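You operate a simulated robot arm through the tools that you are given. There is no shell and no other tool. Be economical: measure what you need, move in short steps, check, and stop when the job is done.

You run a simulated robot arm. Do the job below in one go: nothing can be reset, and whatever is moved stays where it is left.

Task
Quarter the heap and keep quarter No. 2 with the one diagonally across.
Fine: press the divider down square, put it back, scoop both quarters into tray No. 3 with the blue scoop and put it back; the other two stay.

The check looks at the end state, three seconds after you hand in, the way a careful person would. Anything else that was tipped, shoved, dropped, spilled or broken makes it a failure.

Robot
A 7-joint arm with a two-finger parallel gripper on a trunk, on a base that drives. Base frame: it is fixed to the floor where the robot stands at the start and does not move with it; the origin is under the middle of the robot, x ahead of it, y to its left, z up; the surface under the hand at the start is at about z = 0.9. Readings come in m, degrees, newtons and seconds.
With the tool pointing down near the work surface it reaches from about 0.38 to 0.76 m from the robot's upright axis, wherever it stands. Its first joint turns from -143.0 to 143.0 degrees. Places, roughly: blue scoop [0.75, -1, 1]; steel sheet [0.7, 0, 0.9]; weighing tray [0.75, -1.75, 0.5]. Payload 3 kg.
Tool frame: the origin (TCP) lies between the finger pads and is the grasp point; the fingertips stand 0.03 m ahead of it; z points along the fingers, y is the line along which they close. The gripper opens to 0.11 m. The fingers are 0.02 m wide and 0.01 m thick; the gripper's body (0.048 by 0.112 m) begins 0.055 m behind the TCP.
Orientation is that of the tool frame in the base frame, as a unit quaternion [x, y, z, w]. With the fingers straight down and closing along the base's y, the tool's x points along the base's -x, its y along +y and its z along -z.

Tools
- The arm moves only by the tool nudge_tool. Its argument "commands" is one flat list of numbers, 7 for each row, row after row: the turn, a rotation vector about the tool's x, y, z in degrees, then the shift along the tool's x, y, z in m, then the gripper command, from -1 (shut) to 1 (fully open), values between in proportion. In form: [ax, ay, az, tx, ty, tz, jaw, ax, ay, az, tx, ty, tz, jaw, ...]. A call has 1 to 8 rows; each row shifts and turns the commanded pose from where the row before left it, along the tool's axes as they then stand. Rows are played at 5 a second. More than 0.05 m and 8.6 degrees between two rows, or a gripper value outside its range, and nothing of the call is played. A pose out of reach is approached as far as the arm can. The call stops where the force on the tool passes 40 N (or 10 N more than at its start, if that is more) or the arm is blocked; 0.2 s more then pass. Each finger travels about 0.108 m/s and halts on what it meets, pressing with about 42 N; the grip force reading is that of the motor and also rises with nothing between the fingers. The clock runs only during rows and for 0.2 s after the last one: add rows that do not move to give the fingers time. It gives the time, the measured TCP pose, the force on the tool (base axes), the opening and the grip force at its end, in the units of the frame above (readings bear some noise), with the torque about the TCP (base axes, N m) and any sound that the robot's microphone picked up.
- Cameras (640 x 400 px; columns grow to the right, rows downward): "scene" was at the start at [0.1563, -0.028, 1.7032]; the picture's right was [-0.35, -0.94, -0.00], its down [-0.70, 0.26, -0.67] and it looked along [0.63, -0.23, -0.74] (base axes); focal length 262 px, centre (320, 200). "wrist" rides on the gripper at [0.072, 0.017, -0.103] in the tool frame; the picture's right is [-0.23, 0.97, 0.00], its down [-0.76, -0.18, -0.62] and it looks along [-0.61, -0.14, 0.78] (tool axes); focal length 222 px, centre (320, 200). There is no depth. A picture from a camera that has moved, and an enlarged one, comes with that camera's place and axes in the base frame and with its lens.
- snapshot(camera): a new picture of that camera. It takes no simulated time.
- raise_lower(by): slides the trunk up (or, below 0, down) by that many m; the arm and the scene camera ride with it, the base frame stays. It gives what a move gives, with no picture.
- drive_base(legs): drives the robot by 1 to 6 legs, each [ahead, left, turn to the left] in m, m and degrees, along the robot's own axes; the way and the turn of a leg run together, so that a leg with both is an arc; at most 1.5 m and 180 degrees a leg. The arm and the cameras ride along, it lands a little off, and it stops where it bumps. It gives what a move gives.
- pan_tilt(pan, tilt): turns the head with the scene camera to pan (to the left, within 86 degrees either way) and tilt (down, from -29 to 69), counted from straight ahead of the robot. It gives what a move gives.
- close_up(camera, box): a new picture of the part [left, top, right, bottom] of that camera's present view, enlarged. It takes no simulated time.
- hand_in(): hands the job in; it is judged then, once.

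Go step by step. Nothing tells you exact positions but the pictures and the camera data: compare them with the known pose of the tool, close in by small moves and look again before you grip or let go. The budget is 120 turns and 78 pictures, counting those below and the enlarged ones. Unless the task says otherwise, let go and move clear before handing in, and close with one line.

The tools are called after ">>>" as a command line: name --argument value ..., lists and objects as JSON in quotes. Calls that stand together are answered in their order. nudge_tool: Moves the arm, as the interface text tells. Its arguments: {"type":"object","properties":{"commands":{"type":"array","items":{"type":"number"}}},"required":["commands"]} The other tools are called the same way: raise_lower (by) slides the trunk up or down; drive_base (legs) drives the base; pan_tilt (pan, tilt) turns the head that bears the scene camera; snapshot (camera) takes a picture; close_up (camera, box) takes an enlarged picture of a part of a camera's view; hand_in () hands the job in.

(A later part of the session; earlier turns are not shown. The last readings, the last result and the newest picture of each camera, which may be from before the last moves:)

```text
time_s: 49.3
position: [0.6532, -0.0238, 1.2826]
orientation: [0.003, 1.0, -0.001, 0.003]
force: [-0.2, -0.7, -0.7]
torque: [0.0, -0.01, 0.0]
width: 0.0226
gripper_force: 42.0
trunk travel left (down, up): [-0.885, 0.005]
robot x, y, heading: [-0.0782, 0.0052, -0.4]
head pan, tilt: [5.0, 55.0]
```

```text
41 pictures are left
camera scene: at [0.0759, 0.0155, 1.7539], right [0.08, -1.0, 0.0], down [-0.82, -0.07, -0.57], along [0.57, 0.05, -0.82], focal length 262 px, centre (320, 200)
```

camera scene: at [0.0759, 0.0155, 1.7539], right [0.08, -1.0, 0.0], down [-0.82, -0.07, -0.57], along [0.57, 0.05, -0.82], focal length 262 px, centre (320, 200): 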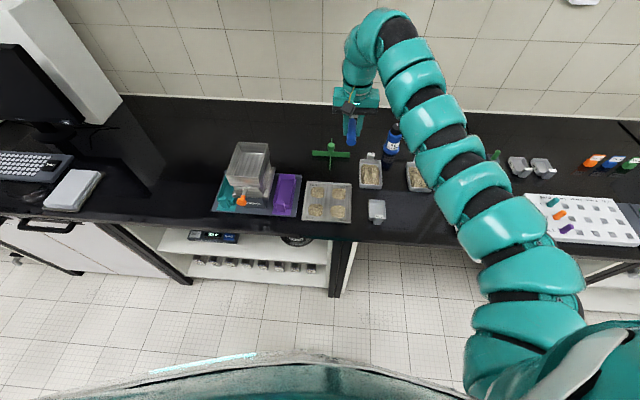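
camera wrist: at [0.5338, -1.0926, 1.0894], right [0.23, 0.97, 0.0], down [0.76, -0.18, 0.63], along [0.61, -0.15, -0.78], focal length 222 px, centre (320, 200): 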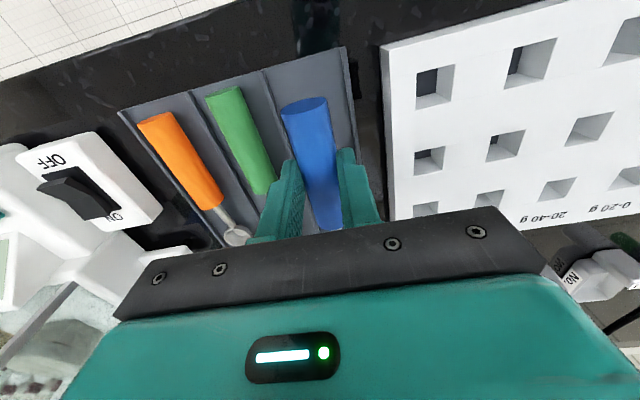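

Now bring the hand down toward the start of quarter No. 4 (front-left), from the front.

>>> nudge_tool --commands '[0, 0, 0.5, 0.005, 0.0125, 0.024, -1, 0, 0, 0, 0.005, 0.0125, 0.024, -1, 0, 0, 0, 0.005, 0.0125, 0.024, -1, 0, 0, 0, 0.005, 0.0125, 0.024, -1, 0, 0, 0, 0.005, 0.0125, 0.024, -1, 0, 0, 0, 0.005, 0.0125, 0.024, -1, 0, 0, 0, 0.005, 0.0125, 0.024, -1, 0, 0, 0, 0.005, 0.0125, 0.024, -1]'

>>> nudge_tool --commands '[0, 5, 0, 0.03, 0, 0, -1, 0, 5, 0, 0.03, 0, 0, -1, 0, 5, 0, 0.03, 0, 0, -1, 0, 5, 0, 0.03, 0, 0, -1, 0, 5, 0, 0.03, 0, 0, -1, 0, 0, 0, 0, 0, 0, -1]'

>>> snapshot --camera "scene"

```text
time_s: 51.1
position: [0.6157, 0.0762, 1.0895]
orientation: [0.007, 1.0, 0.0, 0.002]
force: [0.3, 0.2, -0.8]
torque: [-0.01, 0.04, -0.03]
width: 0.0229
gripper_force: 41.7
trunk travel left (down, up): [-0.885, 0.005]
robot x, y, heading: [-0.08, 0.0075, -0.3]
head pan, tilt: [5.0, 55.0]
```

```text
time_s: 52.5
position: [0.4703, 0.0759, 1.1151]
orientation: [0.008, 0.977, 0.003, -0.215]
force: [0.2, -1.1, -0.2]
torque: [0.01, 0.01, 0.0]
width: 0.0227
gripper_force: 42.4
trunk travel left (down, up): [-0.885, 0.005]
robot x, y, heading: [-0.0802, 0.011, -0.3]
head pan, tilt: [5.0, 55.0]
```

```text
40 pictures are left
camera scene: at [0.0761, 0.013, 1.754], right [0.08, -1.0, 0.0], down [-0.82, -0.07, -0.57], along [0.57, 0.05, -0.82], focal length 262 px, centre (320, 200)
```

scene: 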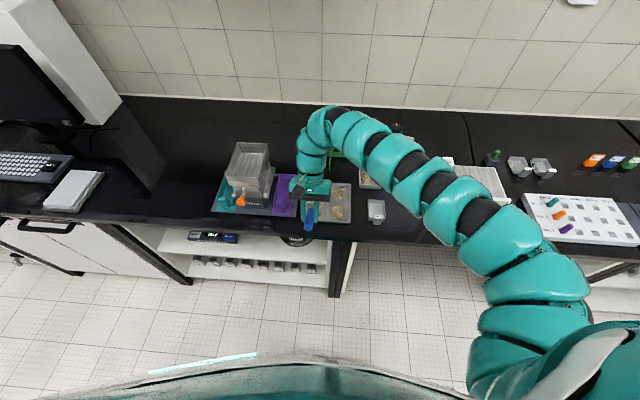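

Pitch is right (blade down 25°). Check the wrist view and the scene close-up for tip vs. quarter.

>>> close_up --camera "scene" --box '[250, 150, 400, 240]'

>>> snapshot --camera "wrist"

```text
4.27 times, centred on (325, 195) of scene
camera zoom: at [0.0761, 0.013, 1.754], right [0.08, -1.0, 0.0], down [-0.82, -0.07, -0.57], along [0.57, 0.05, -0.82], focal length 1118 px, centre (299, 221)
```

zoom: 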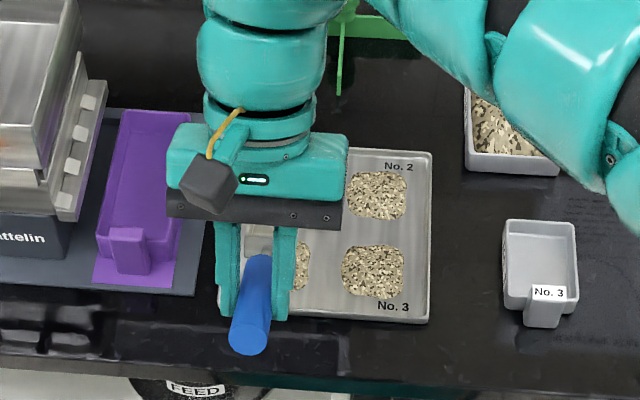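

```text
38 pictures are left
camera wrist: at [0.4486, 0.0927, 1.2386], right [0.22, 0.97, -0.09], down [0.95, -0.19, 0.25], along [0.22, -0.14, -0.96], focal length 222 px, centre (320, 200)
```

wrist: 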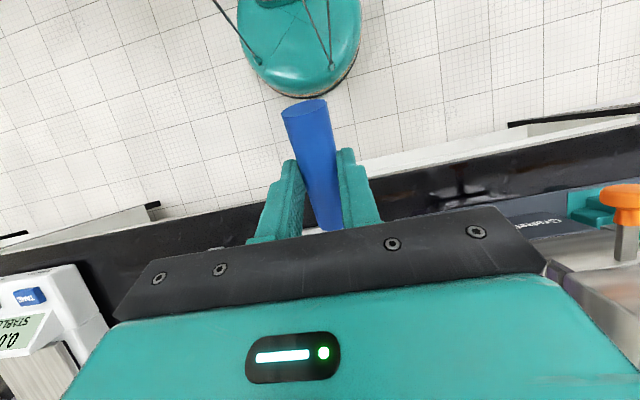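

The blade is hidden behind the hand, so I use the known geometry: tip 0.1285 m ahead of and 0.03 m below the TCP. I lower to just above the front edge of quarter No. 4.

>>> nudge_tool --commands '[0, 0, -0.8, -0.0179, 0.0009, 0.0316, -1, 0, 0, 0, -0.0179, 0.0009, 0.0316, -1, 0, 0, 0, -0.0179, 0.0008, 0.0315, -1, 0, 0, 0, 0, 0, 0, -1]'

>>> close_up --camera "scene" --box '[270, 160, 370, 240]'

```text
time_s: 53.5
position: [0.4788, 0.0788, 1.0072]
orientation: [-0.001, 0.977, 0.002, -0.214]
force: [0.9, -0.2, -0.1]
torque: [0.01, 0.01, 0.02]
width: 0.0227
gripper_force: 41.7
trunk travel left (down, up): [-0.885, 0.005]
robot x, y, heading: [-0.0842, 0.0105, -0.4]
head pan, tilt: [5.0, 55.0]
```

```text
5.00 times, centred on (320, 200) of scene
camera zoom: at [0.0752, 0.0149, 1.7541], right [0.08, -1.0, 0.0], down [-0.82, -0.07, -0.57], along [0.57, 0.05, -0.82], focal length 1311 px, centre (320, 200)
```

zoom: 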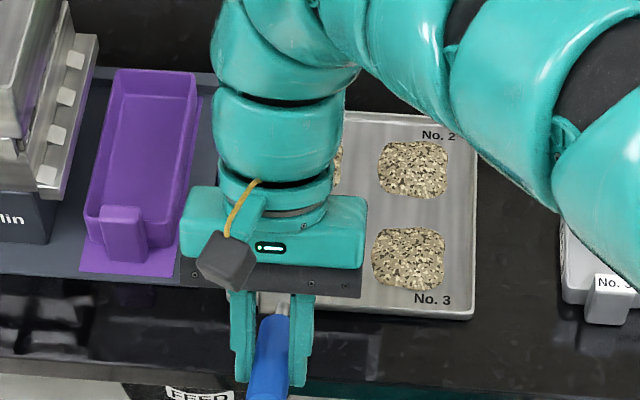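

>>> nudge_tool --commands '[0, 0, 0, -0.009, 0, 0.0063, -1, 0, 0, 0, -0.0083, 0, 0.0063, -1, 0, 0, 0, 0, 0, 0, -1]'

```text
time_s: 54.3
position: [0.4901, 0.0814, 0.9891]
orientation: [0.0, 0.977, 0.003, -0.212]
force: [0.4, 2.7, 11.4]
torque: [-0.02, -1.21, 0.21]
width: 0.0226
gripper_force: 42.0
trunk travel left (down, up): [-0.885, 0.005]
robot x, y, heading: [-0.0786, 0.0122, -0.0]
head pan, tilt: [5.0, 55.0]
```

Blade tip touches the sheet inside the quarter, where predicted. Now I advance through the quarter while flattening, with slight clearance.

>>> nudge_tool --commands '[0, -2, 0, -0.0095, -0.001, -0.0022, -1, 0, -2, 0, -0.0101, -0.001, -0.0003, -1, 0, -2, 0, -0.0103, -0.0005, 0.0002, -1, 0, -2, 0, -0.0113, 0, 0.0002, -1, 0, -2, 0, -0.0106, 0, 0.0009, -1, 0, 0, 0, 0, 0, 0, -1]'

>>> close_up --camera "scene" --box '[270, 160, 370, 240]'

```text
time_s: 55.7
position: [0.5374, 0.078, 0.971]
orientation: [0.001, 0.992, 0.002, -0.128]
force: [-0.7, -0.2, -0.3]
torque: [0.0, 0.01, -0.02]
width: 0.0227
gripper_force: 41.9
trunk travel left (down, up): [-0.885, 0.005]
robot x, y, heading: [-0.0784, 0.013, -0.2]
head pan, tilt: [5.0, 55.0]
```

```text
5.00 times, centred on (320, 200) of scene
camera zoom: at [0.0758, 0.0155, 1.754], right [0.08, -1.0, 0.0], down [-0.82, -0.07, -0.57], along [0.57, 0.05, -0.82], focal length 1311 px, centre (320, 200)
```

zoom: 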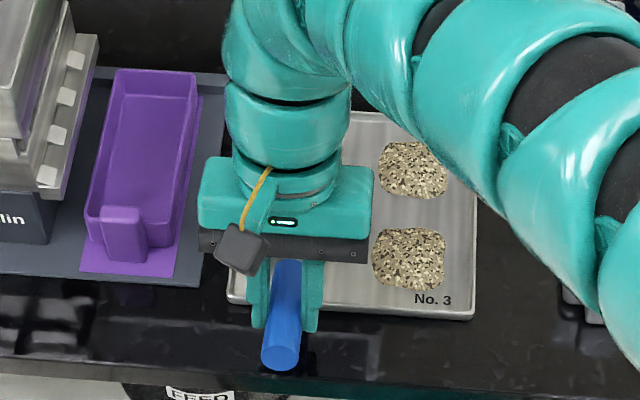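

Now level the scoop and lift.

>>> nudge_tool --commands '[0, -5, 0, 0, 0, 0, -1, 0, -5, 0, 0, 0, -0.003, -1, 0, -5, 0, 0, 0, -0.005, -1, 0, -5, 0, 0, 0, -0.01, -1, 0, 0, 0, 0, 0, -0.03, -1, 0, 0, 0, 0, 0, -0.03, -1, 0, 0, 0, 0, 0, 0, -1]'

>>> close_up --camera "scene" --box '[270, 140, 370, 240]'

>>> snapshot --camera "wrist"

```text
time_s: 57.3
position: [0.5478, 0.0853, 1.0288]
orientation: [0.001, 0.999, 0.002, 0.045]
force: [0.5, -0.4, -1.1]
torque: [-0.02, 0.0, 0.01]
width: 0.023
gripper_force: 41.8
out of reach, approached as far as the arm can: row 5, 6
trunk travel left (down, up): [-0.885, 0.005]
robot x, y, heading: [-0.0802, 0.0108, -0.5]
head pan, tilt: [5.0, 55.0]
```

```text
4.00 times, centred on (320, 190) of scene
camera zoom: at [0.0754, 0.0158, 1.754], right [0.08, -1.0, 0.0], down [-0.82, -0.07, -0.57], along [0.57, 0.05, -0.82], focal length 1049 px, centre (320, 240)
```

zoom: 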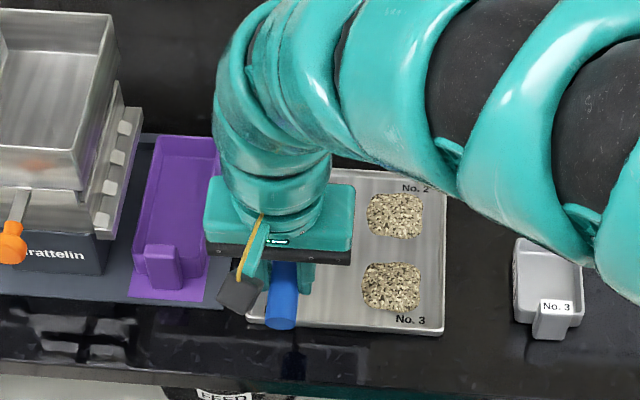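

```text
34 pictures are left
camera wrist: at [0.4668, 0.1015, 1.1243], right [0.23, 0.97, 0.02], down [0.7, -0.18, 0.69], along [0.67, -0.14, -0.72], focal length 222 px, centre (320, 200)
```

wrist: 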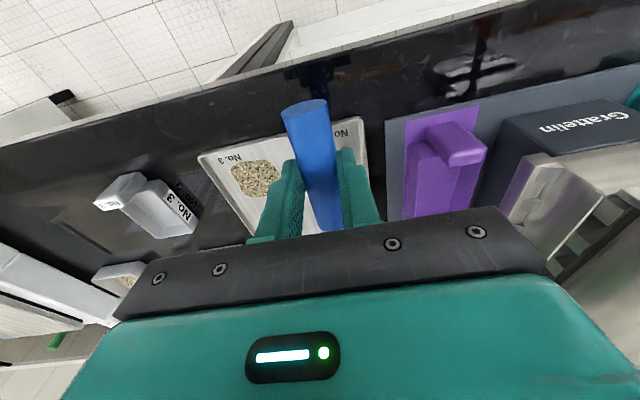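

The hand hides the blade, and the arm is near its inner limit. I back off 0.1 m, then carry the scoop toward tray No. 3 and look from the side.

>>> drive_base --legs '[[-0.11, 0, 0.3]]'

>>> nudge_tool --commands '[0, 0, 0, -0.01, -0.03, -0.005, -1, 0, 0, 0, -0.01, -0.035, -0.005, -1, 0, 0, 0, -0.01, -0.035, -0.005, -1, 0, 0, 0, -0.01, -0.035, 0, -1, 0, 0, 0, -0.01, -0.035, 0, -1, 0, 0, 0, 0, -0.035, 0, -1, 0, 0, 0, 0, -0.035, 0, -1, 0, 0, 0, 0, 0, 0, -1]'

>>> snapshot --camera "scene"

>>> snapshot --camera "wrist"

```text
time_s: 58.5
position: [0.4373, 0.0884, 1.0293]
orientation: [-0.002, 0.999, 0.003, 0.045]
force: [0.6, -0.3, -0.5]
torque: [0.0, 0.0, -0.01]
width: 0.0226
gripper_force: 42.3
trunk travel left (down, up): [-0.885, 0.005]
robot x, y, heading: [-0.1885, 0.0118, 0.3]
head pan, tilt: [5.0, 55.0]
```

```text
time_s: 60.3
position: [0.5026, -0.1451, 1.0373]
orientation: [-0.003, 0.999, 0.001, 0.044]
force: [0.8, -0.5, -0.9]
torque: [0.01, 0.01, 0.02]
width: 0.0225
gripper_force: 41.9
out of reach, approached as far as the arm can: row 1, 2, 3
trunk travel left (down, up): [-0.885, 0.005]
robot x, y, heading: [-0.1891, 0.0108, 0.2]
head pan, tilt: [5.0, 55.0]
```

```text
33 pictures are left
camera scene: at [-0.035, 0.0174, 1.754], right [0.09, -1.0, 0.0], down [-0.82, -0.07, -0.57], along [0.57, 0.05, -0.82], focal length 262 px, centre (320, 200)
```

scene: 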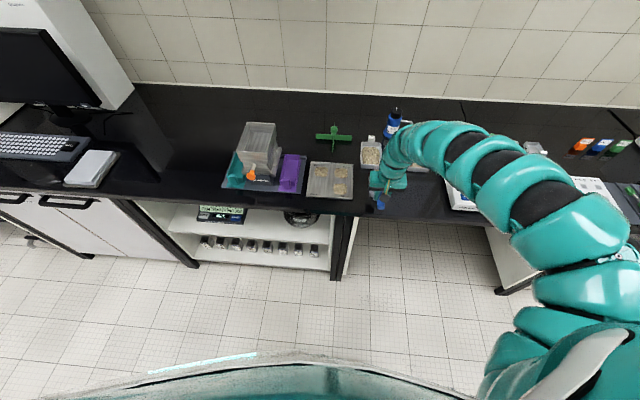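

```text
32 pictures are left
camera wrist: at [0.4221, -0.1299, 1.1329], right [0.22, 0.97, 0.02], down [0.7, -0.18, 0.69], along [0.67, -0.14, -0.73], focal length 222 px, centre (320, 200)
```

wrist: 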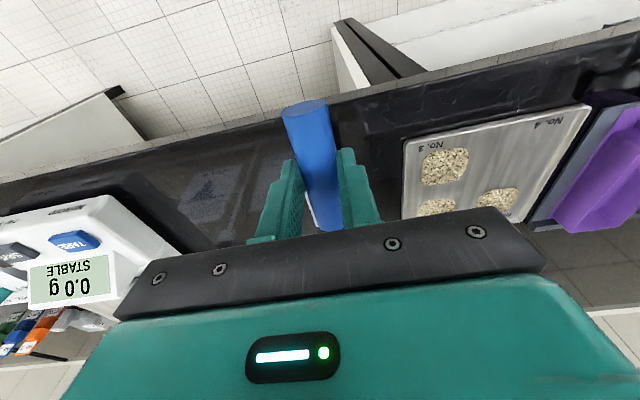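

Quarter No. 4's corner is now empty – the whole quarter is on the scoop. Zoom to see the scoop and tray.

>>> close_up --camera "scene" --box '[300, 130, 420, 220]'

```text
4.44 times, centred on (360, 175) of scene
camera zoom: at [-0.035, 0.0174, 1.754], right [0.09, -1.0, 0.0], down [-0.82, -0.07, -0.57], along [0.57, 0.05, -0.82], focal length 1165 px, centre (142, 311)
```

zoom: 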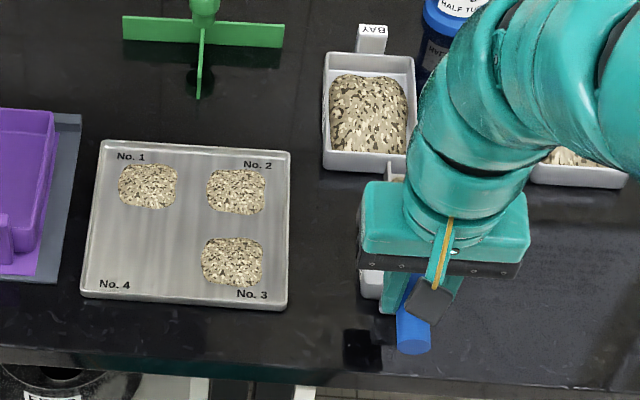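

Quarter 4 is loaded and others undisturbed. To pour within reach I'll level the scoop and turn it 90° to point right (−y), so I can tip it sideways into the tray.

>>> nudge_tool --commands '[0, 5, 0, 0, 0, 0, -1, 0, 0, 8, 0, 0, 0, -1, 0, 0, 8, 0, 0, 0, -1, 0, 0, 8, 0, 0, 0, -1, 0, 0, 8, 0, 0, 0, -1, 0, 0, 8, 0, 0, 0, -1, 0, 0, 8, 0, 0, 0, -1, 0, 0, 0, 0, 0, 0, -1]'

>>> nudge_tool --commands '[0, 0, 8, 0, 0, 0, -1, 0, 0, 8, 0, 0, 0, -1, 0, 0, 8, 0, 0, 0, -1, 0, 0, 8, 0, 0, 0, -1, 0, 0, 8, 0, 0, 0, -1, 0, 0, 0, 0, 0, 0, -1]'

>>> close_up --camera "scene" --box '[300, 130, 460, 250]'

```text
time_s: 62.1
position: [0.4994, -0.1463, 1.0372]
orientation: [0.407, 0.914, 0.003, -0.001]
force: [-0.2, -0.2, -0.1]
torque: [0.0, 0.02, -0.01]
width: 0.0228
gripper_force: 42.3
trunk travel left (down, up): [-0.885, 0.005]
robot x, y, heading: [-0.1906, 0.0095, 0.1]
head pan, tilt: [5.0, 55.0]
```

```text
time_s: 63.5
position: [0.5001, -0.1459, 1.0364]
orientation: [0.693, 0.721, 0.002, 0.0]
force: [-0.3, 0.3, -0.4]
torque: [0.01, -0.03, 0.0]
width: 0.0229
gripper_force: 41.7
trunk travel left (down, up): [-0.885, 0.005]
robot x, y, heading: [-0.1868, 0.0055, 0.1]
head pan, tilt: [5.0, 55.0]
```

```text
3.33 times, centred on (380, 190) of scene
camera zoom: at [-0.0349, 0.0165, 1.754], right [0.09, -1.0, 0.0], down [-0.82, -0.07, -0.57], along [0.57, 0.05, -0.82], focal length 874 px, centre (120, 233)
```

zoom: 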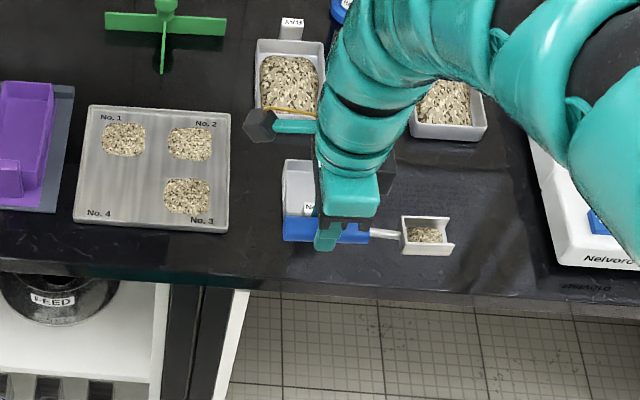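

The loaded scoop is clearly visible now. Drive forward and position it left of tray No. 3.

>>> drive_base --legs '[[0.12, 0, 0]]'

>>> nudge_tool --commands '[0, 0, 2.3, 0.02, 0.003, 0, -1, 0, 0, 0, 0.025, 0.003, 0, -1, 0, 0, 0, 0.025, 0.003, 0, -1, 0, 0, 0, 0.025, 0.003, 0, -1, 0, 0, 0, 0.02, 0, 0, -1, 0, 0, 0, 0, 0, 0, -1]'

>>> close_up --camera "scene" --box '[270, 150, 430, 250]'

```text
time_s: 64.8
position: [0.6188, -0.1454, 1.0365]
orientation: [0.693, 0.721, 0.002, -0.001]
force: [0.0, -0.3, 0.9]
torque: [0.0, 0.03, -0.03]
width: 0.0229
gripper_force: 42.0
trunk travel left (down, up): [-0.885, 0.005]
robot x, y, heading: [-0.0684, 0.0052, 0.0]
head pan, tilt: [5.0, 55.0]
```

```text
time_s: 66.2
position: [0.632, -0.0309, 1.0377]
orientation: [0.707, 0.708, 0.003, -0.001]
force: [0.6, -0.2, -0.7]
torque: [-0.02, 0.01, -0.02]
width: 0.0228
gripper_force: 41.5
trunk travel left (down, up): [-0.885, 0.005]
robot x, y, heading: [-0.0688, 0.0118, -0.2]
head pan, tilt: [5.0, 55.0]
```

```text
4.00 times, centred on (350, 200) of scene
camera zoom: at [0.0848, 0.0163, 1.754], right [0.09, -1.0, 0.0], down [-0.82, -0.07, -0.57], along [0.57, 0.05, -0.82], focal length 1049 px, centre (200, 200)
```

zoom: 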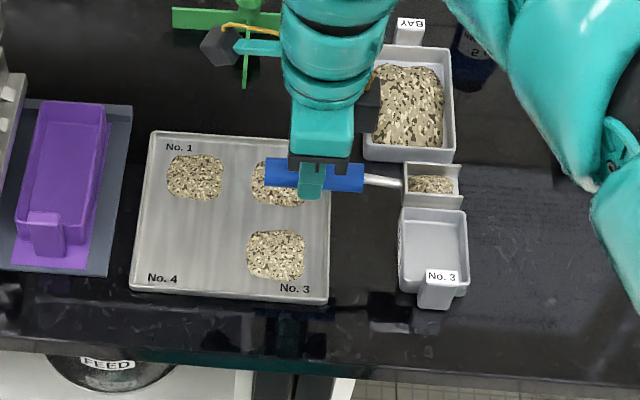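

Scoop is over the tray's row with tip at its centre in y. Tip it gradually, keeping the tip above the tray.

>>> nudge_tool --commands '[0, 8, 0, -0.004, -0.004, -0.0049, -1, 0, 8, 0, -0.0049, 0, -0.0074, -1, 0, 0, 0, 0, 0, 0, -1]'

>>> nudge_tool --commands '[0, 8, 0, -0.0062, 0, -0.0074, -1, 0, 8, 0, -0.0077, 0, -0.0076, -1, 0, 0, 0, 0, 0, 0, -1]'

>>> close_up --camera "scene" --box '[270, 150, 430, 250]'

```text
time_s: 67.0
position: [0.6258, -0.0402, 1.0512]
orientation: [0.7, 0.701, 0.101, -0.099]
force: [0.2, 0.0, -0.3]
torque: [0.0, 0.0, 0.02]
width: 0.0228
gripper_force: 41.9
trunk travel left (down, up): [-0.885, 0.005]
robot x, y, heading: [-0.0726, 0.0134, 0.2]
head pan, tilt: [5.0, 55.0]
```

```text
time_s: 67.8
position: [0.6259, -0.0579, 1.0587]
orientation: [0.678, 0.68, 0.199, -0.195]
force: [-0.5, 0.7, -0.9]
torque: [0.0, 0.0, 0.02]
width: 0.0228
gripper_force: 42.4
trunk travel left (down, up): [-0.885, 0.005]
robot x, y, heading: [-0.069, 0.0102, -0.1]
head pan, tilt: [5.0, 55.0]
```

```text
4.00 times, centred on (350, 200) of scene
camera zoom: at [0.0844, 0.0178, 1.754], right [0.09, -1.0, 0.0], down [-0.82, -0.07, -0.57], along [0.57, 0.05, -0.82], focal length 1049 px, centre (200, 200)
```

zoom: 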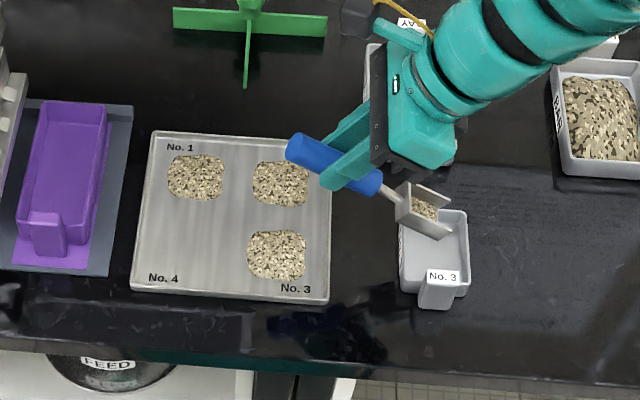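

Tilt works and the tip is over the tray; continue to pour.

>>> nudge_tool --commands '[0, 8, 0, -0.0091, 0, -0.0082, -1, 0, 8, 0, -0.0106, 0, -0.0114, -1, 0, 0, 0, 0, 0, 0, -1, 0, 0, 0, 0, 0, 0, -1]'

>>> close_up --camera "scene" --box '[270, 150, 430, 250]'

```text
time_s: 68.8
position: [0.6269, -0.0856, 1.062]
orientation: [0.645, 0.646, 0.29, -0.287]
force: [-0.1, 0.5, -1.0]
torque: [0.0, 0.02, 0.02]
width: 0.0227
gripper_force: 41.9
trunk travel left (down, up): [-0.885, 0.005]
robot x, y, heading: [-0.0715, 0.0141, 0.3]
head pan, tilt: [5.0, 55.0]
```

```text
4.00 times, centred on (350, 200) of scene
camera zoom: at [0.0848, 0.0163, 1.754], right [0.09, -1.0, 0.0], down [-0.82, -0.07, -0.57], along [0.57, 0.05, -0.82], focal length 1049 px, centre (200, 200)
```

zoom: 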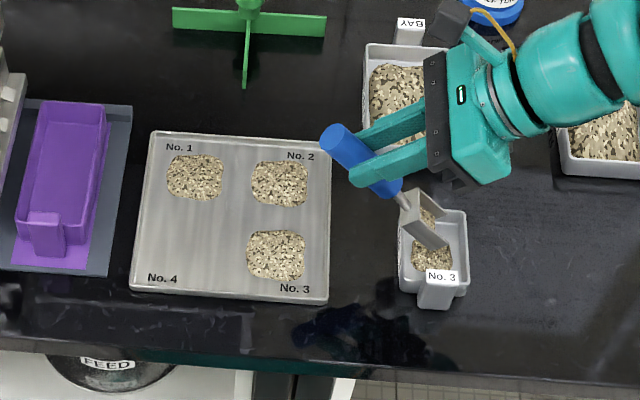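

Grains are flowing into tray No. 3; tip further to empty the scoop.

>>> nudge_tool --commands '[0, 8, 0, -0.0084, 0, -0.0149, -1, 0, 8, 0, -0.0054, 0, -0.0177, -1, 0, 0, 0, 0, 0, 0, -1, 0, 0, 0, 0, 0, 0, -1, 0, 0, 0, 0, 0, 0, -1, 0, 0, 0, 0, 0, 0, -1]'

>>> close_up --camera "scene" --box '[310, 160, 430, 240]'

```text
time_s: 70.2
position: [0.6278, -0.1216, 1.0715]
orientation: [0.598, 0.6, 0.377, -0.376]
force: [0.3, 0.2, -0.9]
torque: [0.01, -0.02, -0.01]
width: 0.0231
gripper_force: 41.5
trunk travel left (down, up): [-0.885, 0.005]
robot x, y, heading: [-0.07, 0.011, 0.0]
head pan, tilt: [5.0, 55.0]
```

```text
5.00 times, centred on (370, 200) of scene
camera zoom: at [0.0847, 0.0167, 1.754], right [0.09, -1.0, 0.0], down [-0.82, -0.07, -0.57], along [0.57, 0.05, -0.82], focal length 1311 px, centre (70, 200)
```

zoom: 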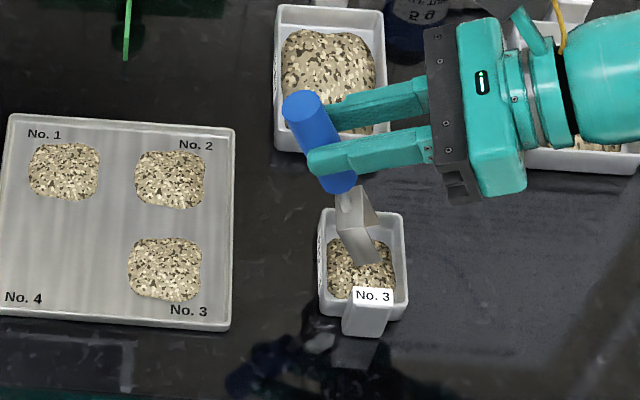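

Scoop is empty and all of quarter 4 is in tray No. 3. Lift, un-tip part way while retreating, and edge the base forward for quarter No. 2.

>>> nudge_tool --commands '[0, 0, 0, 0.027, 0, -0.013, -1, 0, -8, 0, 0.0075, 0, 0.0153, -1, 0, -8, 0, 0.0095, 0, 0.0141, -1, 0, -8, 0, 0.0114, 0, 0.0126, -1, 0, 0, 0, 0, 0, 0, -1]'

>>> drive_base --legs '[[0.03, 0, 0]]'

>>> close_up --camera "scene" --box '[260, 150, 420, 250]'

```text
time_s: 71.4
position: [0.6302, -0.0694, 1.0994]
orientation: [0.663, 0.665, 0.244, -0.244]
force: [-0.6, 0.8, -0.6]
torque: [-0.02, 0.0, 0.01]
width: 0.0228
gripper_force: 42.0
out of reach, approached as far as the arm can: row 4
trunk travel left (down, up): [-0.885, 0.005]
robot x, y, heading: [-0.0714, 0.012, 0.1]
head pan, tilt: [5.0, 55.0]
```

```text
time_s: 72.2
position: [0.6604, -0.069, 1.0993]
orientation: [0.664, 0.664, 0.243, -0.243]
force: [0.1, -0.9, -0.5]
torque: [0.01, 0.03, -0.01]
width: 0.0227
gripper_force: 42.3
trunk travel left (down, up): [-0.885, 0.005]
robot x, y, heading: [-0.0393, 0.0125, 0.2]
head pan, tilt: [5.0, 55.0]
```

```text
4.00 times, centred on (340, 200) of scene
camera zoom: at [0.1158, 0.017, 1.7539], right [0.09, -1.0, 0.0], down [-0.82, -0.07, -0.57], along [0.57, 0.05, -0.82], focal length 1049 px, centre (240, 200)
```

zoom: 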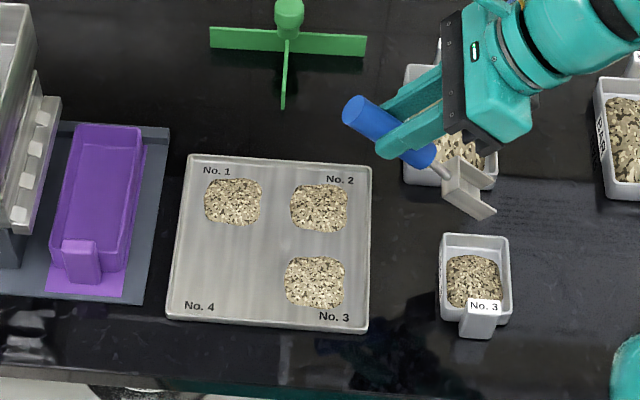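

Scoop empty, tray good. Now traverse left to the gap between quarters 1 and 2 with the blade pitched 40° pointing right.

>>> nudge_tool --commands '[0, 0, 0, 0.0297, 0.0104, 0.0347, -1, 0, 0, 0, 0.0297, 0.0104, 0.0347, -1, 0, 0, 0, 0.0297, 0.0104, 0.0347, -1, 0, 0, 0, 0.0297, 0.0104, 0.0347, -1, 0, 0, 0, 0, 0, 0, -1]'

>>> close_up --camera "scene" --box '[260, 150, 420, 250]'

```text
time_s: 73.4
position: [0.7011, 0.1119, 1.0705]
orientation: [0.663, 0.664, 0.245, -0.243]
force: [-0.2, 0.1, -1.0]
torque: [0.02, 0.02, -0.01]
width: 0.0226
gripper_force: 42.3
trunk travel left (down, up): [-0.885, 0.005]
robot x, y, heading: [-0.0406, 0.0147, 0.1]
head pan, tilt: [5.0, 55.0]
```

```text
4.00 times, centred on (340, 200) of scene
camera zoom: at [0.1138, 0.0161, 1.754], right [0.09, -1.0, 0.0], down [-0.82, -0.07, -0.57], along [0.57, 0.05, -0.82], focal length 1049 px, centre (240, 200)
```

zoom: 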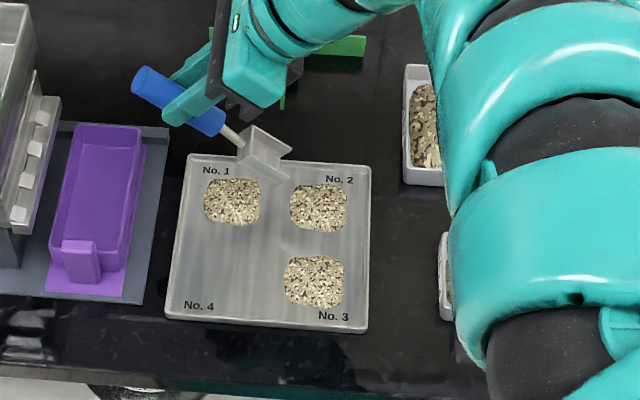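

Side view is good. Lower to ~2 cm above the sheet and verify the tip falls in the gap.

>>> nudge_tool --commands '[0, 0, 0, -0.0128, 0.0005, 0.0153, -1, 0, 0, 0, -0.0128, 0, 0.0153, -1, 0, 0, 0, 0, 0, 0, -1]'

>>> close_up --camera "scene" --box '[290, 160, 370, 220]'

```text
time_s: 74.2
position: [0.7016, 0.1142, 1.0304]
orientation: [0.663, 0.665, 0.244, -0.243]
force: [-0.4, 0.6, -0.2]
torque: [0.0, -0.06, -0.01]
width: 0.0229
gripper_force: 41.6
trunk travel left (down, up): [-0.885, 0.005]
robot x, y, heading: [-0.0387, 0.0089, 0.3]
head pan, tilt: [5.0, 55.0]
```

```text
6.67 times, centred on (330, 190) of scene
camera zoom: at [0.1143, 0.0172, 1.754], right [0.09, -1.0, 0.0], down [-0.82, -0.07, -0.57], along [0.57, 0.05, -0.82], focal length 1748 px, centre (253, 267)
```

zoom: 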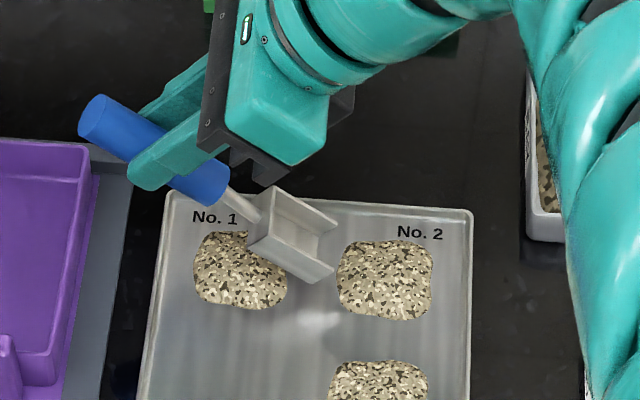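

Tip is right in the gap at the edge of quarter 2. Lower to just above the sheet, check, then sweep.

>>> nudge_tool --commands '[0, 0, 0, -0.0068, -0.0015, 0.0044, -1, 0, 0, 0, -0.0068, -0.0015, 0.0043, -1, 0, 0, 0, 0, 0, 0, -1]'

>>> close_up --camera "scene" --box '[290, 160, 370, 220]'

```text
time_s: 75.0
position: [0.6979, 0.1071, 1.016]
orientation: [0.663, 0.665, 0.245, -0.243]
force: [0.4, -0.4, 4.3]
torque: [-0.31, 0.03, 0.05]
width: 0.0228
gripper_force: 41.7
trunk travel left (down, up): [-0.885, 0.005]
robot x, y, heading: [-0.0406, 0.0116, 0.0]
head pan, tilt: [5.0, 55.0]
```

```text
6.67 times, centred on (330, 190) of scene
camera zoom: at [0.1139, 0.0172, 1.7541], right [0.09, -1.0, 0.0], down [-0.82, -0.07, -0.57], along [0.57, 0.05, -0.82], focal length 1748 px, centre (253, 267)
```

zoom: 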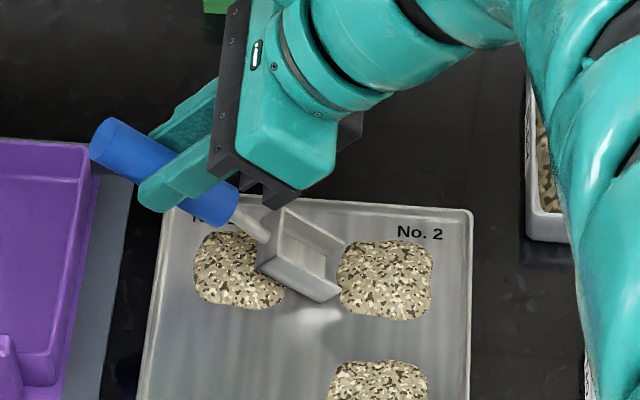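

Light contact, correctly placed. Sweep through quarter 2 while flattening.

>>> nudge_tool --commands '[0, -5, 0, -0.0052, 0, 0.0036, -1, 0, -5, 0, -0.0084, 0, 0.0039, -1, 0, -5, 0, -0.0092, 0, 0.0047, -1, 0, -5, 0, -0.0105, 0, 0.0055, -1, 0, -5, 0, -0.0111, 0, 0.0064, -1, 0, 0, 0, -0.0055, 0, -0.0015, -1, 0, 0, 0, 0, 0, 0, -1]'

>>> close_up --camera "scene" --box '[290, 160, 370, 220]'

```text
time_s: 76.6
position: [0.6979, 0.0742, 0.9716]
orientation: [0.7, 0.701, 0.094, -0.094]
force: [0.1, -0.1, 0.5]
torque: [-0.01, -0.01, 0.0]
width: 0.0228
gripper_force: 41.8
trunk travel left (down, up): [-0.885, 0.005]
robot x, y, heading: [-0.0397, 0.011, -0.2]
head pan, tilt: [5.0, 55.0]
```

```text
6.67 times, centred on (330, 190) of scene
camera zoom: at [0.1145, 0.0171, 1.754], right [0.09, -1.0, 0.0], down [-0.82, -0.07, -0.57], along [0.57, 0.05, -0.82], focal length 1748 px, centre (253, 267)
```

zoom: 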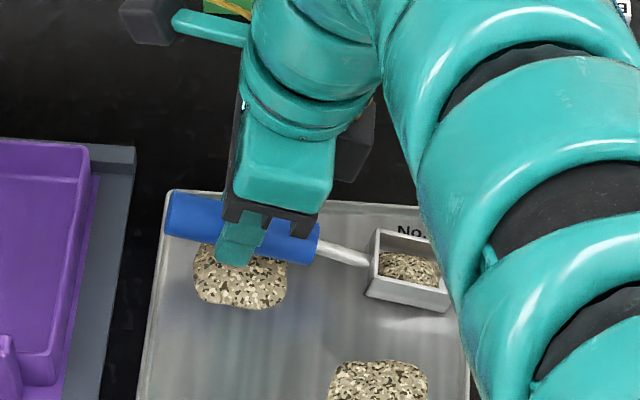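

Quarter 2 is on the scoop. Level it and lift straight up.

>>> nudge_tool --commands '[0, -5, 0, 0, 0, -0.002, -1, 0, -5, 0, 0, 0, -0.004, -1, 0, -5, 0, 0, 0, -0.005, -1, 0, 0, 0, 0, 0, -0.02, -1, 0, 0, 0, 0, 0, -0.03, -1, 0, 0, 0, 0, 0, 0, -1]'

>>> drive_base --legs '[[-0.03, 0, 0]]'

>>> close_up --camera "scene" --box '[270, 150, 430, 250]'

```text
time_s: 78.0
position: [0.6903, 0.0626, 1.0348]
orientation: [0.706, 0.708, 0.002, -0.001]
force: [-0.1, -0.1, -0.6]
torque: [0.0, -0.01, -0.03]
width: 0.023
gripper_force: 42.2
out of reach, approached as far as the arm can: row 1
trunk travel left (down, up): [-0.885, 0.005]
robot x, y, heading: [-0.0417, 0.0117, 0.2]
head pan, tilt: [5.0, 55.0]
```

```text
time_s: 78.8
position: [0.6599, 0.0625, 1.0342]
orientation: [0.707, 0.708, 0.003, 0.0]
force: [-0.5, 1.2, 0.4]
torque: [0.05, -0.04, 0.0]
width: 0.0227
gripper_force: 42.3
trunk travel left (down, up): [-0.885, 0.005]
robot x, y, heading: [-0.0706, 0.0105, 0.2]
head pan, tilt: [5.0, 55.0]
```

```text
4.00 times, centred on (350, 200) of scene
camera zoom: at [0.083, 0.0171, 1.7541], right [0.09, -1.0, 0.0], down [-0.82, -0.07, -0.57], along [0.57, 0.05, -0.82], focal length 1049 px, centre (200, 200)
```

zoom: 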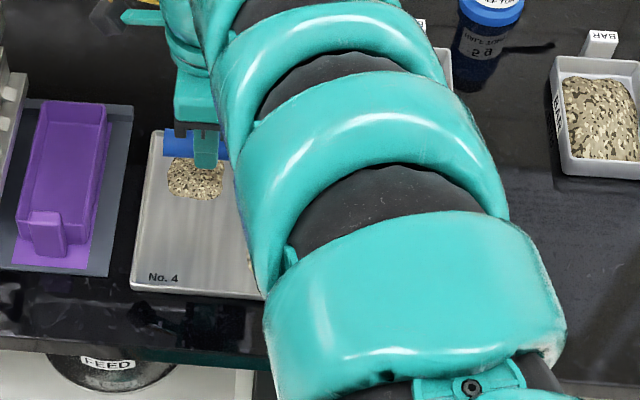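

Carry the load right to the pouring start position.

>>> nudge_tool --commands '[0, 0, 0, -0.0312, -0.0107, -0.001, -1, 0, 0, 0, -0.0312, -0.0107, -0.001, -1, 0, 0, 0, -0.0312, -0.0107, -0.001, -1, 0, 0, 0, 0, 0, 0, -1]'

>>> close_up --camera "scene" --box '[270, 150, 430, 250]'

```text
time_s: 79.8
position: [0.6287, -0.0306, 1.0353]
orientation: [0.706, 0.708, 0.003, -0.001]
force: [-1.2, 0.1, 0.1]
torque: [-0.01, -0.01, 0.04]
width: 0.0229
gripper_force: 42.5
trunk travel left (down, up): [-0.885, 0.005]
robot x, y, heading: [-0.0762, 0.0119, 0.3]
head pan, tilt: [5.0, 55.0]
```

```text
4.00 times, centred on (350, 200) of scene
camera zoom: at [0.084, 0.0183, 1.754], right [0.09, -1.0, 0.0], down [-0.82, -0.07, -0.57], along [0.57, 0.05, -0.82], focal length 1049 px, centre (200, 200)
```

zoom: 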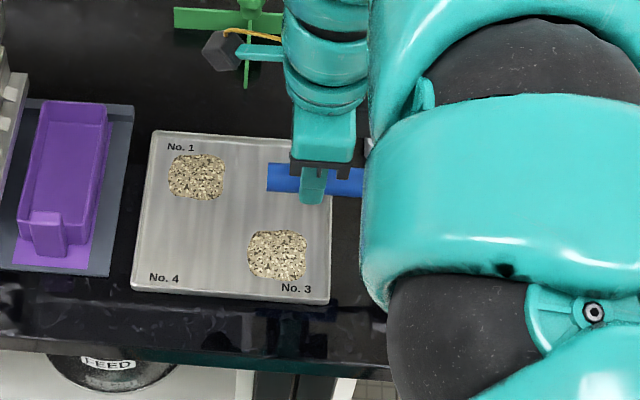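

The arm's elbow sits differently and hides the tray, but the pose equals the earlier pour start. I repeat the proven pour in stages, checking pose each time.

>>> nudge_tool --commands '[0, 8, 0, -0.004, -0.001, -0.0069, -1, 0, 8, 0, -0.0049, 0, -0.0074, -1, 0, 0, 0, 0, 0, 0, -1]'

>>> snapshot --camera "scene"

```text
time_s: 80.6
position: [0.6268, -0.0395, 1.0496]
orientation: [0.698, 0.701, 0.101, -0.101]
force: [-0.1, 0.1, -1.3]
torque: [0.01, 0.01, 0.0]
width: 0.0227
gripper_force: 41.7
trunk travel left (down, up): [-0.885, 0.005]
robot x, y, heading: [-0.0711, 0.0089, -0.1]
head pan, tilt: [5.0, 55.0]
```

```text
18 pictures are left
camera scene: at [0.0845, 0.0177, 1.754], right [0.09, -1.0, 0.0], down [-0.82, -0.07, -0.57], along [0.57, 0.05, -0.82], focal length 262 px, centre (320, 200)
```

scene: 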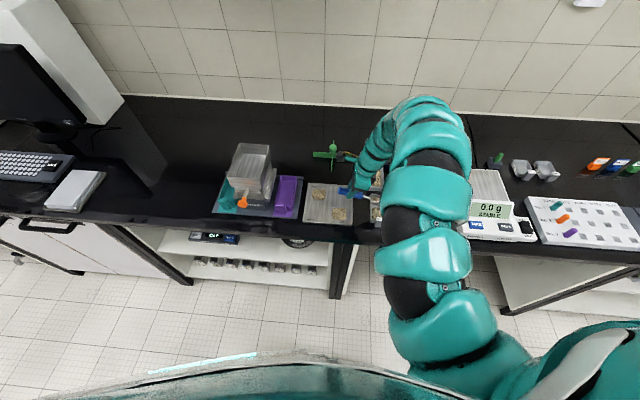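

>>> nudge_tool --commands '[0, 8, 0, -0.0062, 0, -0.0074, -1, 0, 8, 0, -0.0077, 0, -0.0076, -1, 0, 0, 0, 0, 0, 0, -1]'

>>> nudge_tool --commands '[0, 8, 0, -0.0091, 0, -0.0082, -1, 0, 8, 0, -0.0106, 0, -0.0114, -1, 0, 0, 0, 0, 0, 0, -1, 0, 0, 0, 0, 0, 0, -1]'

>>> close_up --camera "scene" --box '[290, 150, 430, 240]'

```text
time_s: 81.4
position: [0.6279, -0.0588, 1.0588]
orientation: [0.678, 0.68, 0.198, -0.197]
force: [0.2, -0.8, -0.1]
torque: [-0.01, -0.01, -0.01]
width: 0.0228
gripper_force: 42.2
trunk travel left (down, up): [-0.885, 0.005]
robot x, y, heading: [-0.0759, 0.0105, -0.1]
head pan, tilt: [5.0, 55.0]
```

```text
time_s: 82.4
position: [0.6272, -0.0871, 1.0645]
orientation: [0.644, 0.646, 0.29, -0.289]
force: [-0.3, 0.1, -0.7]
torque: [0.02, -0.02, 0.02]
width: 0.0231
gripper_force: 42.5
trunk travel left (down, up): [-0.885, 0.005]
robot x, y, heading: [-0.069, 0.0134, 0.3]
head pan, tilt: [5.0, 55.0]
```

```text
4.44 times, centred on (360, 195) of scene
camera zoom: at [0.0847, 0.0163, 1.754], right [0.09, -1.0, 0.0], down [-0.82, -0.07, -0.57], along [0.57, 0.05, -0.82], focal length 1165 px, centre (142, 222)
```

zoom: 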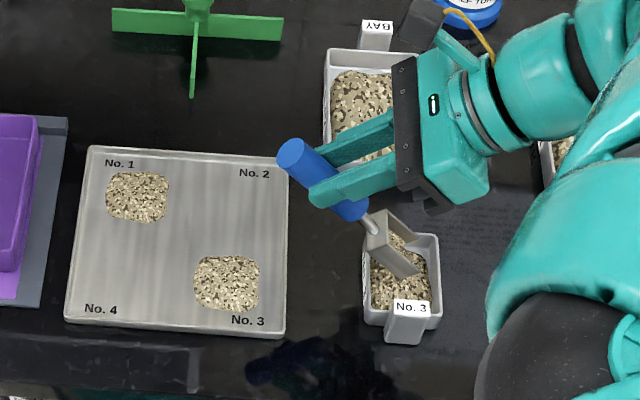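

Pouring is going well. Tip the rest, slightly higher above the grown pile.

>>> nudge_tool --commands '[0, 8, 0, -0.0047, 0, -0.0182, -1, 0, 8, 0, -0.0054, 0, -0.0177, -1, 0, 0, 0, 0, 0, 0, -1, 0, 0, 0, 0, 0, 0, -1, 0, 0, 0, 0, 0, 0, -1, 0, 0, 0, 0, 0, 0, -1]'

>>> close_up --camera "scene" --box '[340, 170, 420, 230]'

```text
time_s: 83.8
position: [0.6262, -0.1216, 1.0758]
orientation: [0.598, 0.6, 0.376, -0.376]
force: [-0.4, -0.3, -0.8]
torque: [0.01, 0.01, -0.01]
width: 0.023
gripper_force: 41.5
trunk travel left (down, up): [-0.885, 0.005]
robot x, y, heading: [-0.0698, 0.0092, -0.0]
head pan, tilt: [5.0, 55.0]
```

```text
6.67 times, centred on (380, 200) of scene
camera zoom: at [0.0846, 0.0166, 1.754], right [0.09, -1.0, 0.0], down [-0.82, -0.07, -0.57], along [0.57, 0.05, -0.82], focal length 1748 px, centre (-80, 200)
```

zoom: 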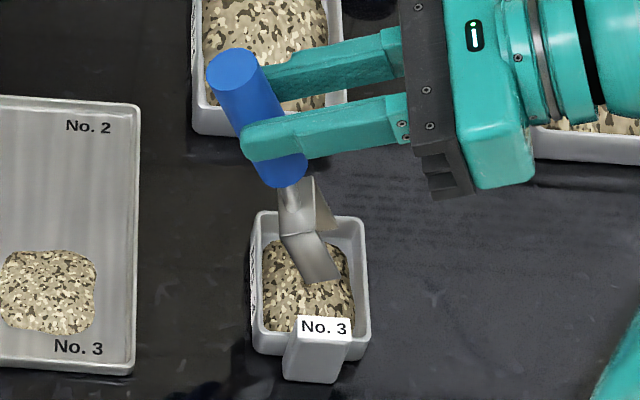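

Scoop is empty; both quarters are in tray No. 3. Retreat: lift, un-tip, back off.

>>> nudge_tool --commands '[0, 0, 0, 0.027, 0, -0.013, -1, 0, -8, 0, 0.0075, 0, 0.0153, -1, 0, -8, 0, 0.0095, 0, 0.0141, -1, 0, 0, 0, 0, 0, 0, -1]'

>>> drive_base --legs '[[-0.08, 0, 0]]'

>>> nudge_tool --commands '[0, -8, 0, 0.0114, 0, 0.0126, -1, 0, -8, 0, 0.013, 0.005, 0.011, -1, 0, -8, 0, 0.01, 0.02, 0.005, -1, 0, -8, 0, 0, 0.02, 0, -1, 0, -8, 0, 0, 0.02, 0, -1, 0, -8, 0, 0, 0.02, 0, -1, 0, 0, 0, 0, 0, 0, -1]'

>>> close_up --camera "scene" --box '[270, 110, 430, 230]'

```text
time_s: 84.8
position: [0.6284, -0.0882, 1.1067]
orientation: [0.645, 0.645, 0.291, -0.289]
force: [0.6, -0.6, -0.9]
torque: [-0.02, 0.02, 0.01]
width: 0.023
gripper_force: 41.9
trunk travel left (down, up): [-0.885, 0.005]
robot x, y, heading: [-0.0683, 0.0112, 0.2]
head pan, tilt: [5.0, 55.0]
```

```text
time_s: 85.9
position: [0.5466, -0.0872, 1.1073]
orientation: [0.645, 0.646, 0.291, -0.288]
force: [-0.2, -0.3, 0.1]
torque: [0.0, -0.04, -0.02]
width: 0.0231
gripper_force: 41.6
trunk travel left (down, up): [-0.885, 0.005]
robot x, y, heading: [-0.1498, 0.0081, -0.2]
head pan, tilt: [5.0, 55.0]
```

```text
time_s: 87.5
position: [0.6374, -0.0465, 1.0971]
orientation: [0.707, 0.707, 0.002, -0.002]
force: [0.1, -0.2, -0.9]
torque: [0.02, 0.02, 0.04]
width: 0.0228
gripper_force: 42.9
out of reach, approached as far as the arm can: row 1, 2, 6
trunk travel left (down, up): [-0.885, 0.005]
robot x, y, heading: [-0.1522, 0.0087, -0.0]
head pan, tilt: [5.0, 55.0]
```

```text
3.33 times, centred on (350, 170) of scene
camera zoom: at [0.0049, 0.0161, 1.754], right [0.09, -1.0, 0.0], down [-0.82, -0.07, -0.57], along [0.57, 0.05, -0.82], focal length 874 px, centre (220, 300)
```

zoom: 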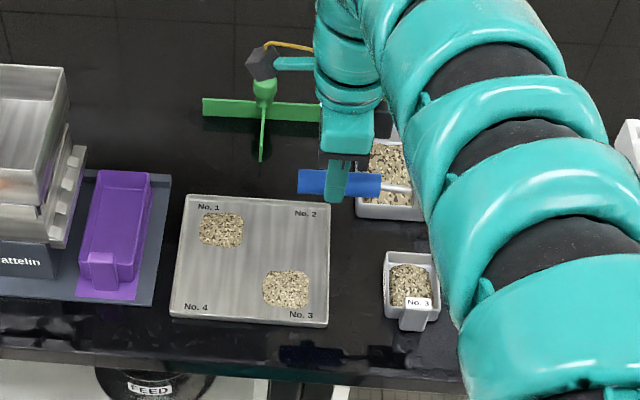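

All intact. Now raise while turning the scoop back to point forward.

>>> nudge_tool --commands '[0, 0, 0, 0, 0, -0.035, -1, 0, 0, -8.2, 0, 0, -0.035, -1, 0, 0, -8.2, 0, 0, -0.035, -1, 0, 0, -8.2, 0, 0, -0.035, -1, 0, 0, -8.2, 0, 0, 0, -1, 0, 0, -8.2, 0, 0, 0, -1, 0, 0, 0, 0, 0, 0, -1]'

>>> nudge_tool --commands '[0, 0, -8.2, 0, 0, 0, -1, 0, 0, -8.2, 0, 0, 0, -1, 0, 0, -8.2, 0, 0, 0, -1, 0, 0, -8.2, 0, 0, 0, -1, 0, 0, -8.2, 0, 0, 0, -1, 0, 0, -8.0, 0, 0, 0, -1, 0, 0, 0, 0, 0, 0, -1]'

```text
time_s: 89.1
position: [0.6364, -0.0461, 1.2357]
orientation: [0.413, 0.911, 0.003, -0.001]
force: [0.0, -0.9, -1.1]
torque: [-0.03, 0.05, 0.02]
width: 0.0227
gripper_force: 42.1
trunk travel left (down, up): [-0.885, 0.005]
robot x, y, heading: [-0.1517, 0.0101, 0.2]
head pan, tilt: [5.0, 55.0]
```

```text
time_s: 90.7
position: [0.6363, -0.0477, 1.2359]
orientation: [-0.002, 1.0, 0.003, 0.001]
force: [-0.8, 0.9, 0.0]
torque: [0.01, 0.02, -0.04]
width: 0.0226
gripper_force: 42.3
trunk travel left (down, up): [-0.885, 0.005]
robot x, y, heading: [-0.1513, 0.0101, 0.2]
head pan, tilt: [5.0, 55.0]
```

>>> drive_base --legs '[[0.07, 0, 0], [0, -1.06, -0.2]]'

>>> close_up --camera "scene" --box '[240, 110, 440, 230]'

```text
time_s: 96.8
position: [0.7127, -1.1022, 1.2367]
orientation: [-0.004, 1.0, 0.003, 0.001]
force: [-0.2, 0.2, -0.2]
torque: [0.02, 0.0, 0.02]
width: 0.0227
gripper_force: 42.2
trunk travel left (down, up): [-0.885, 0.005]
robot x, y, heading: [-0.0703, -1.0556, 0.6]
head pan, tilt: [5.0, 55.0]
```

```text
3.20 times, centred on (340, 170) of scene
camera zoom: at [0.0814, -1.0453, 1.754], right [0.1, -1.0, 0.0], down [-0.82, -0.08, -0.57], along [0.57, 0.06, -0.82], focal length 839 px, centre (256, 296)
```

zoom: 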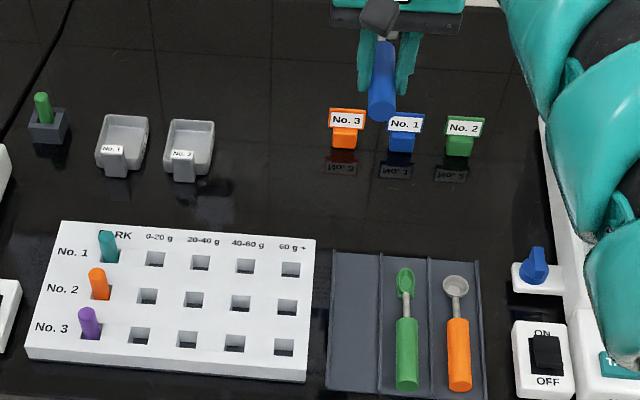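

>>> nudge_tool --commands '[0, 0, 0.9, 0.02, -0.002, 0.035, -1, 0, 0, 0, 0.02, -0.002, 0.035, -1, 0, 0, 0, 0.02, -0.002, 0.035, -1, 0, 0, 0, 0.02, 0, 0.035, -1, 0, 0, 0, 0.015, 0, 0.035, -1, 0, 0, 0, 0.0122, 0, 0.035, -1, 0, 0, 0, 0, 0, 0.03, -1, 0, 0, 0, 0, 0, 0, -1]'

>>> snapshot --camera "wrist"

>>> close_up --camera "scene" --box '[300, 140, 420, 240]'

```text
time_s: 98.6
position: [0.6062, -1.1067, 0.9971]
orientation: [0.003, 1.0, 0.003, 0.002]
force: [-0.4, 0.3, -0.3]
torque: [0.01, 0.02, 0.03]
width: 0.0228
gripper_force: 41.9
trunk travel left (down, up): [-0.885, 0.005]
robot x, y, heading: [-0.0728, -1.0509, 0.6]
head pan, tilt: [5.0, 55.0]
```

```text
13 pictures are left
camera wrist: at [0.5343, -1.0913, 1.0993], right [0.23, 0.97, 0.01], down [0.76, -0.19, 0.62], along [0.61, -0.14, -0.78], focal length 222 px, centre (320, 200)
```

wrist: 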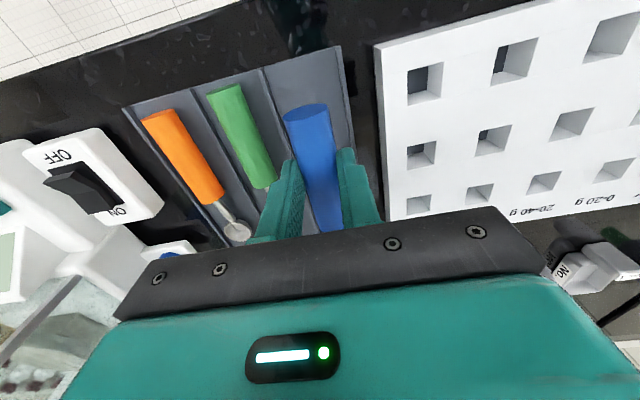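

```text
4.00 times, centred on (360, 190) of scene
camera zoom: at [0.0806, -1.0453, 1.7541], right [0.1, -1.0, 0.0], down [-0.82, -0.08, -0.57], along [0.57, 0.06, -0.82], focal length 1049 px, centre (160, 240)
```

zoom: 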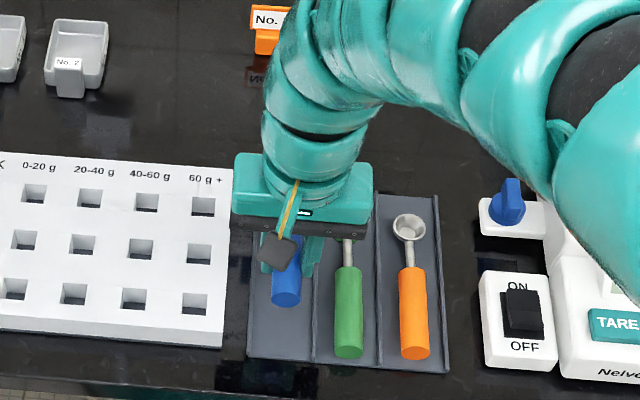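

View matches the one right after pick-up. Lower into the slot.

>>> nudge_tool --commands '[0, 0, 0, 0.0005, -0.0015, 0.02, -1, 0, 0, 0, 0, 0, 0.02, -1, 0, 0, 0, 0, 0, 0.009, -1, 0, 0, 0, 0, 0, 0.004, -1, 0, 0, 0, 0, 0, 0, -1]'

```text
time_s: 99.8
position: [0.6057, -1.1082, 0.942]
orientation: [0.003, 1.0, 0.003, 0.001]
force: [0.4, -1.1, -0.1]
torque: [-0.02, -0.02, 0.01]
width: 0.0228
gripper_force: 41.9
trunk travel left (down, up): [-0.885, 0.005]
robot x, y, heading: [-0.0738, -1.0579, 0.5]
head pan, tilt: [5.0, 55.0]
```

>>> nudge_tool --commands '[0, 0, 0, 0, 0, 0.002, -1, 0, 0, 0, 0, 0, 0, -1]'

```text
time_s: 100.4
position: [0.605, -1.109, 0.9412]
orientation: [0.002, 1.0, 0.002, 0.001]
force: [-0.3, -0.1, -0.2]
torque: [0.04, 0.0, 0.01]
width: 0.0227
gripper_force: 41.9
trunk travel left (down, up): [-0.885, 0.005]
robot x, y, heading: [-0.0757, -1.0534, 0.8]
head pan, tilt: [5.0, 55.0]
```

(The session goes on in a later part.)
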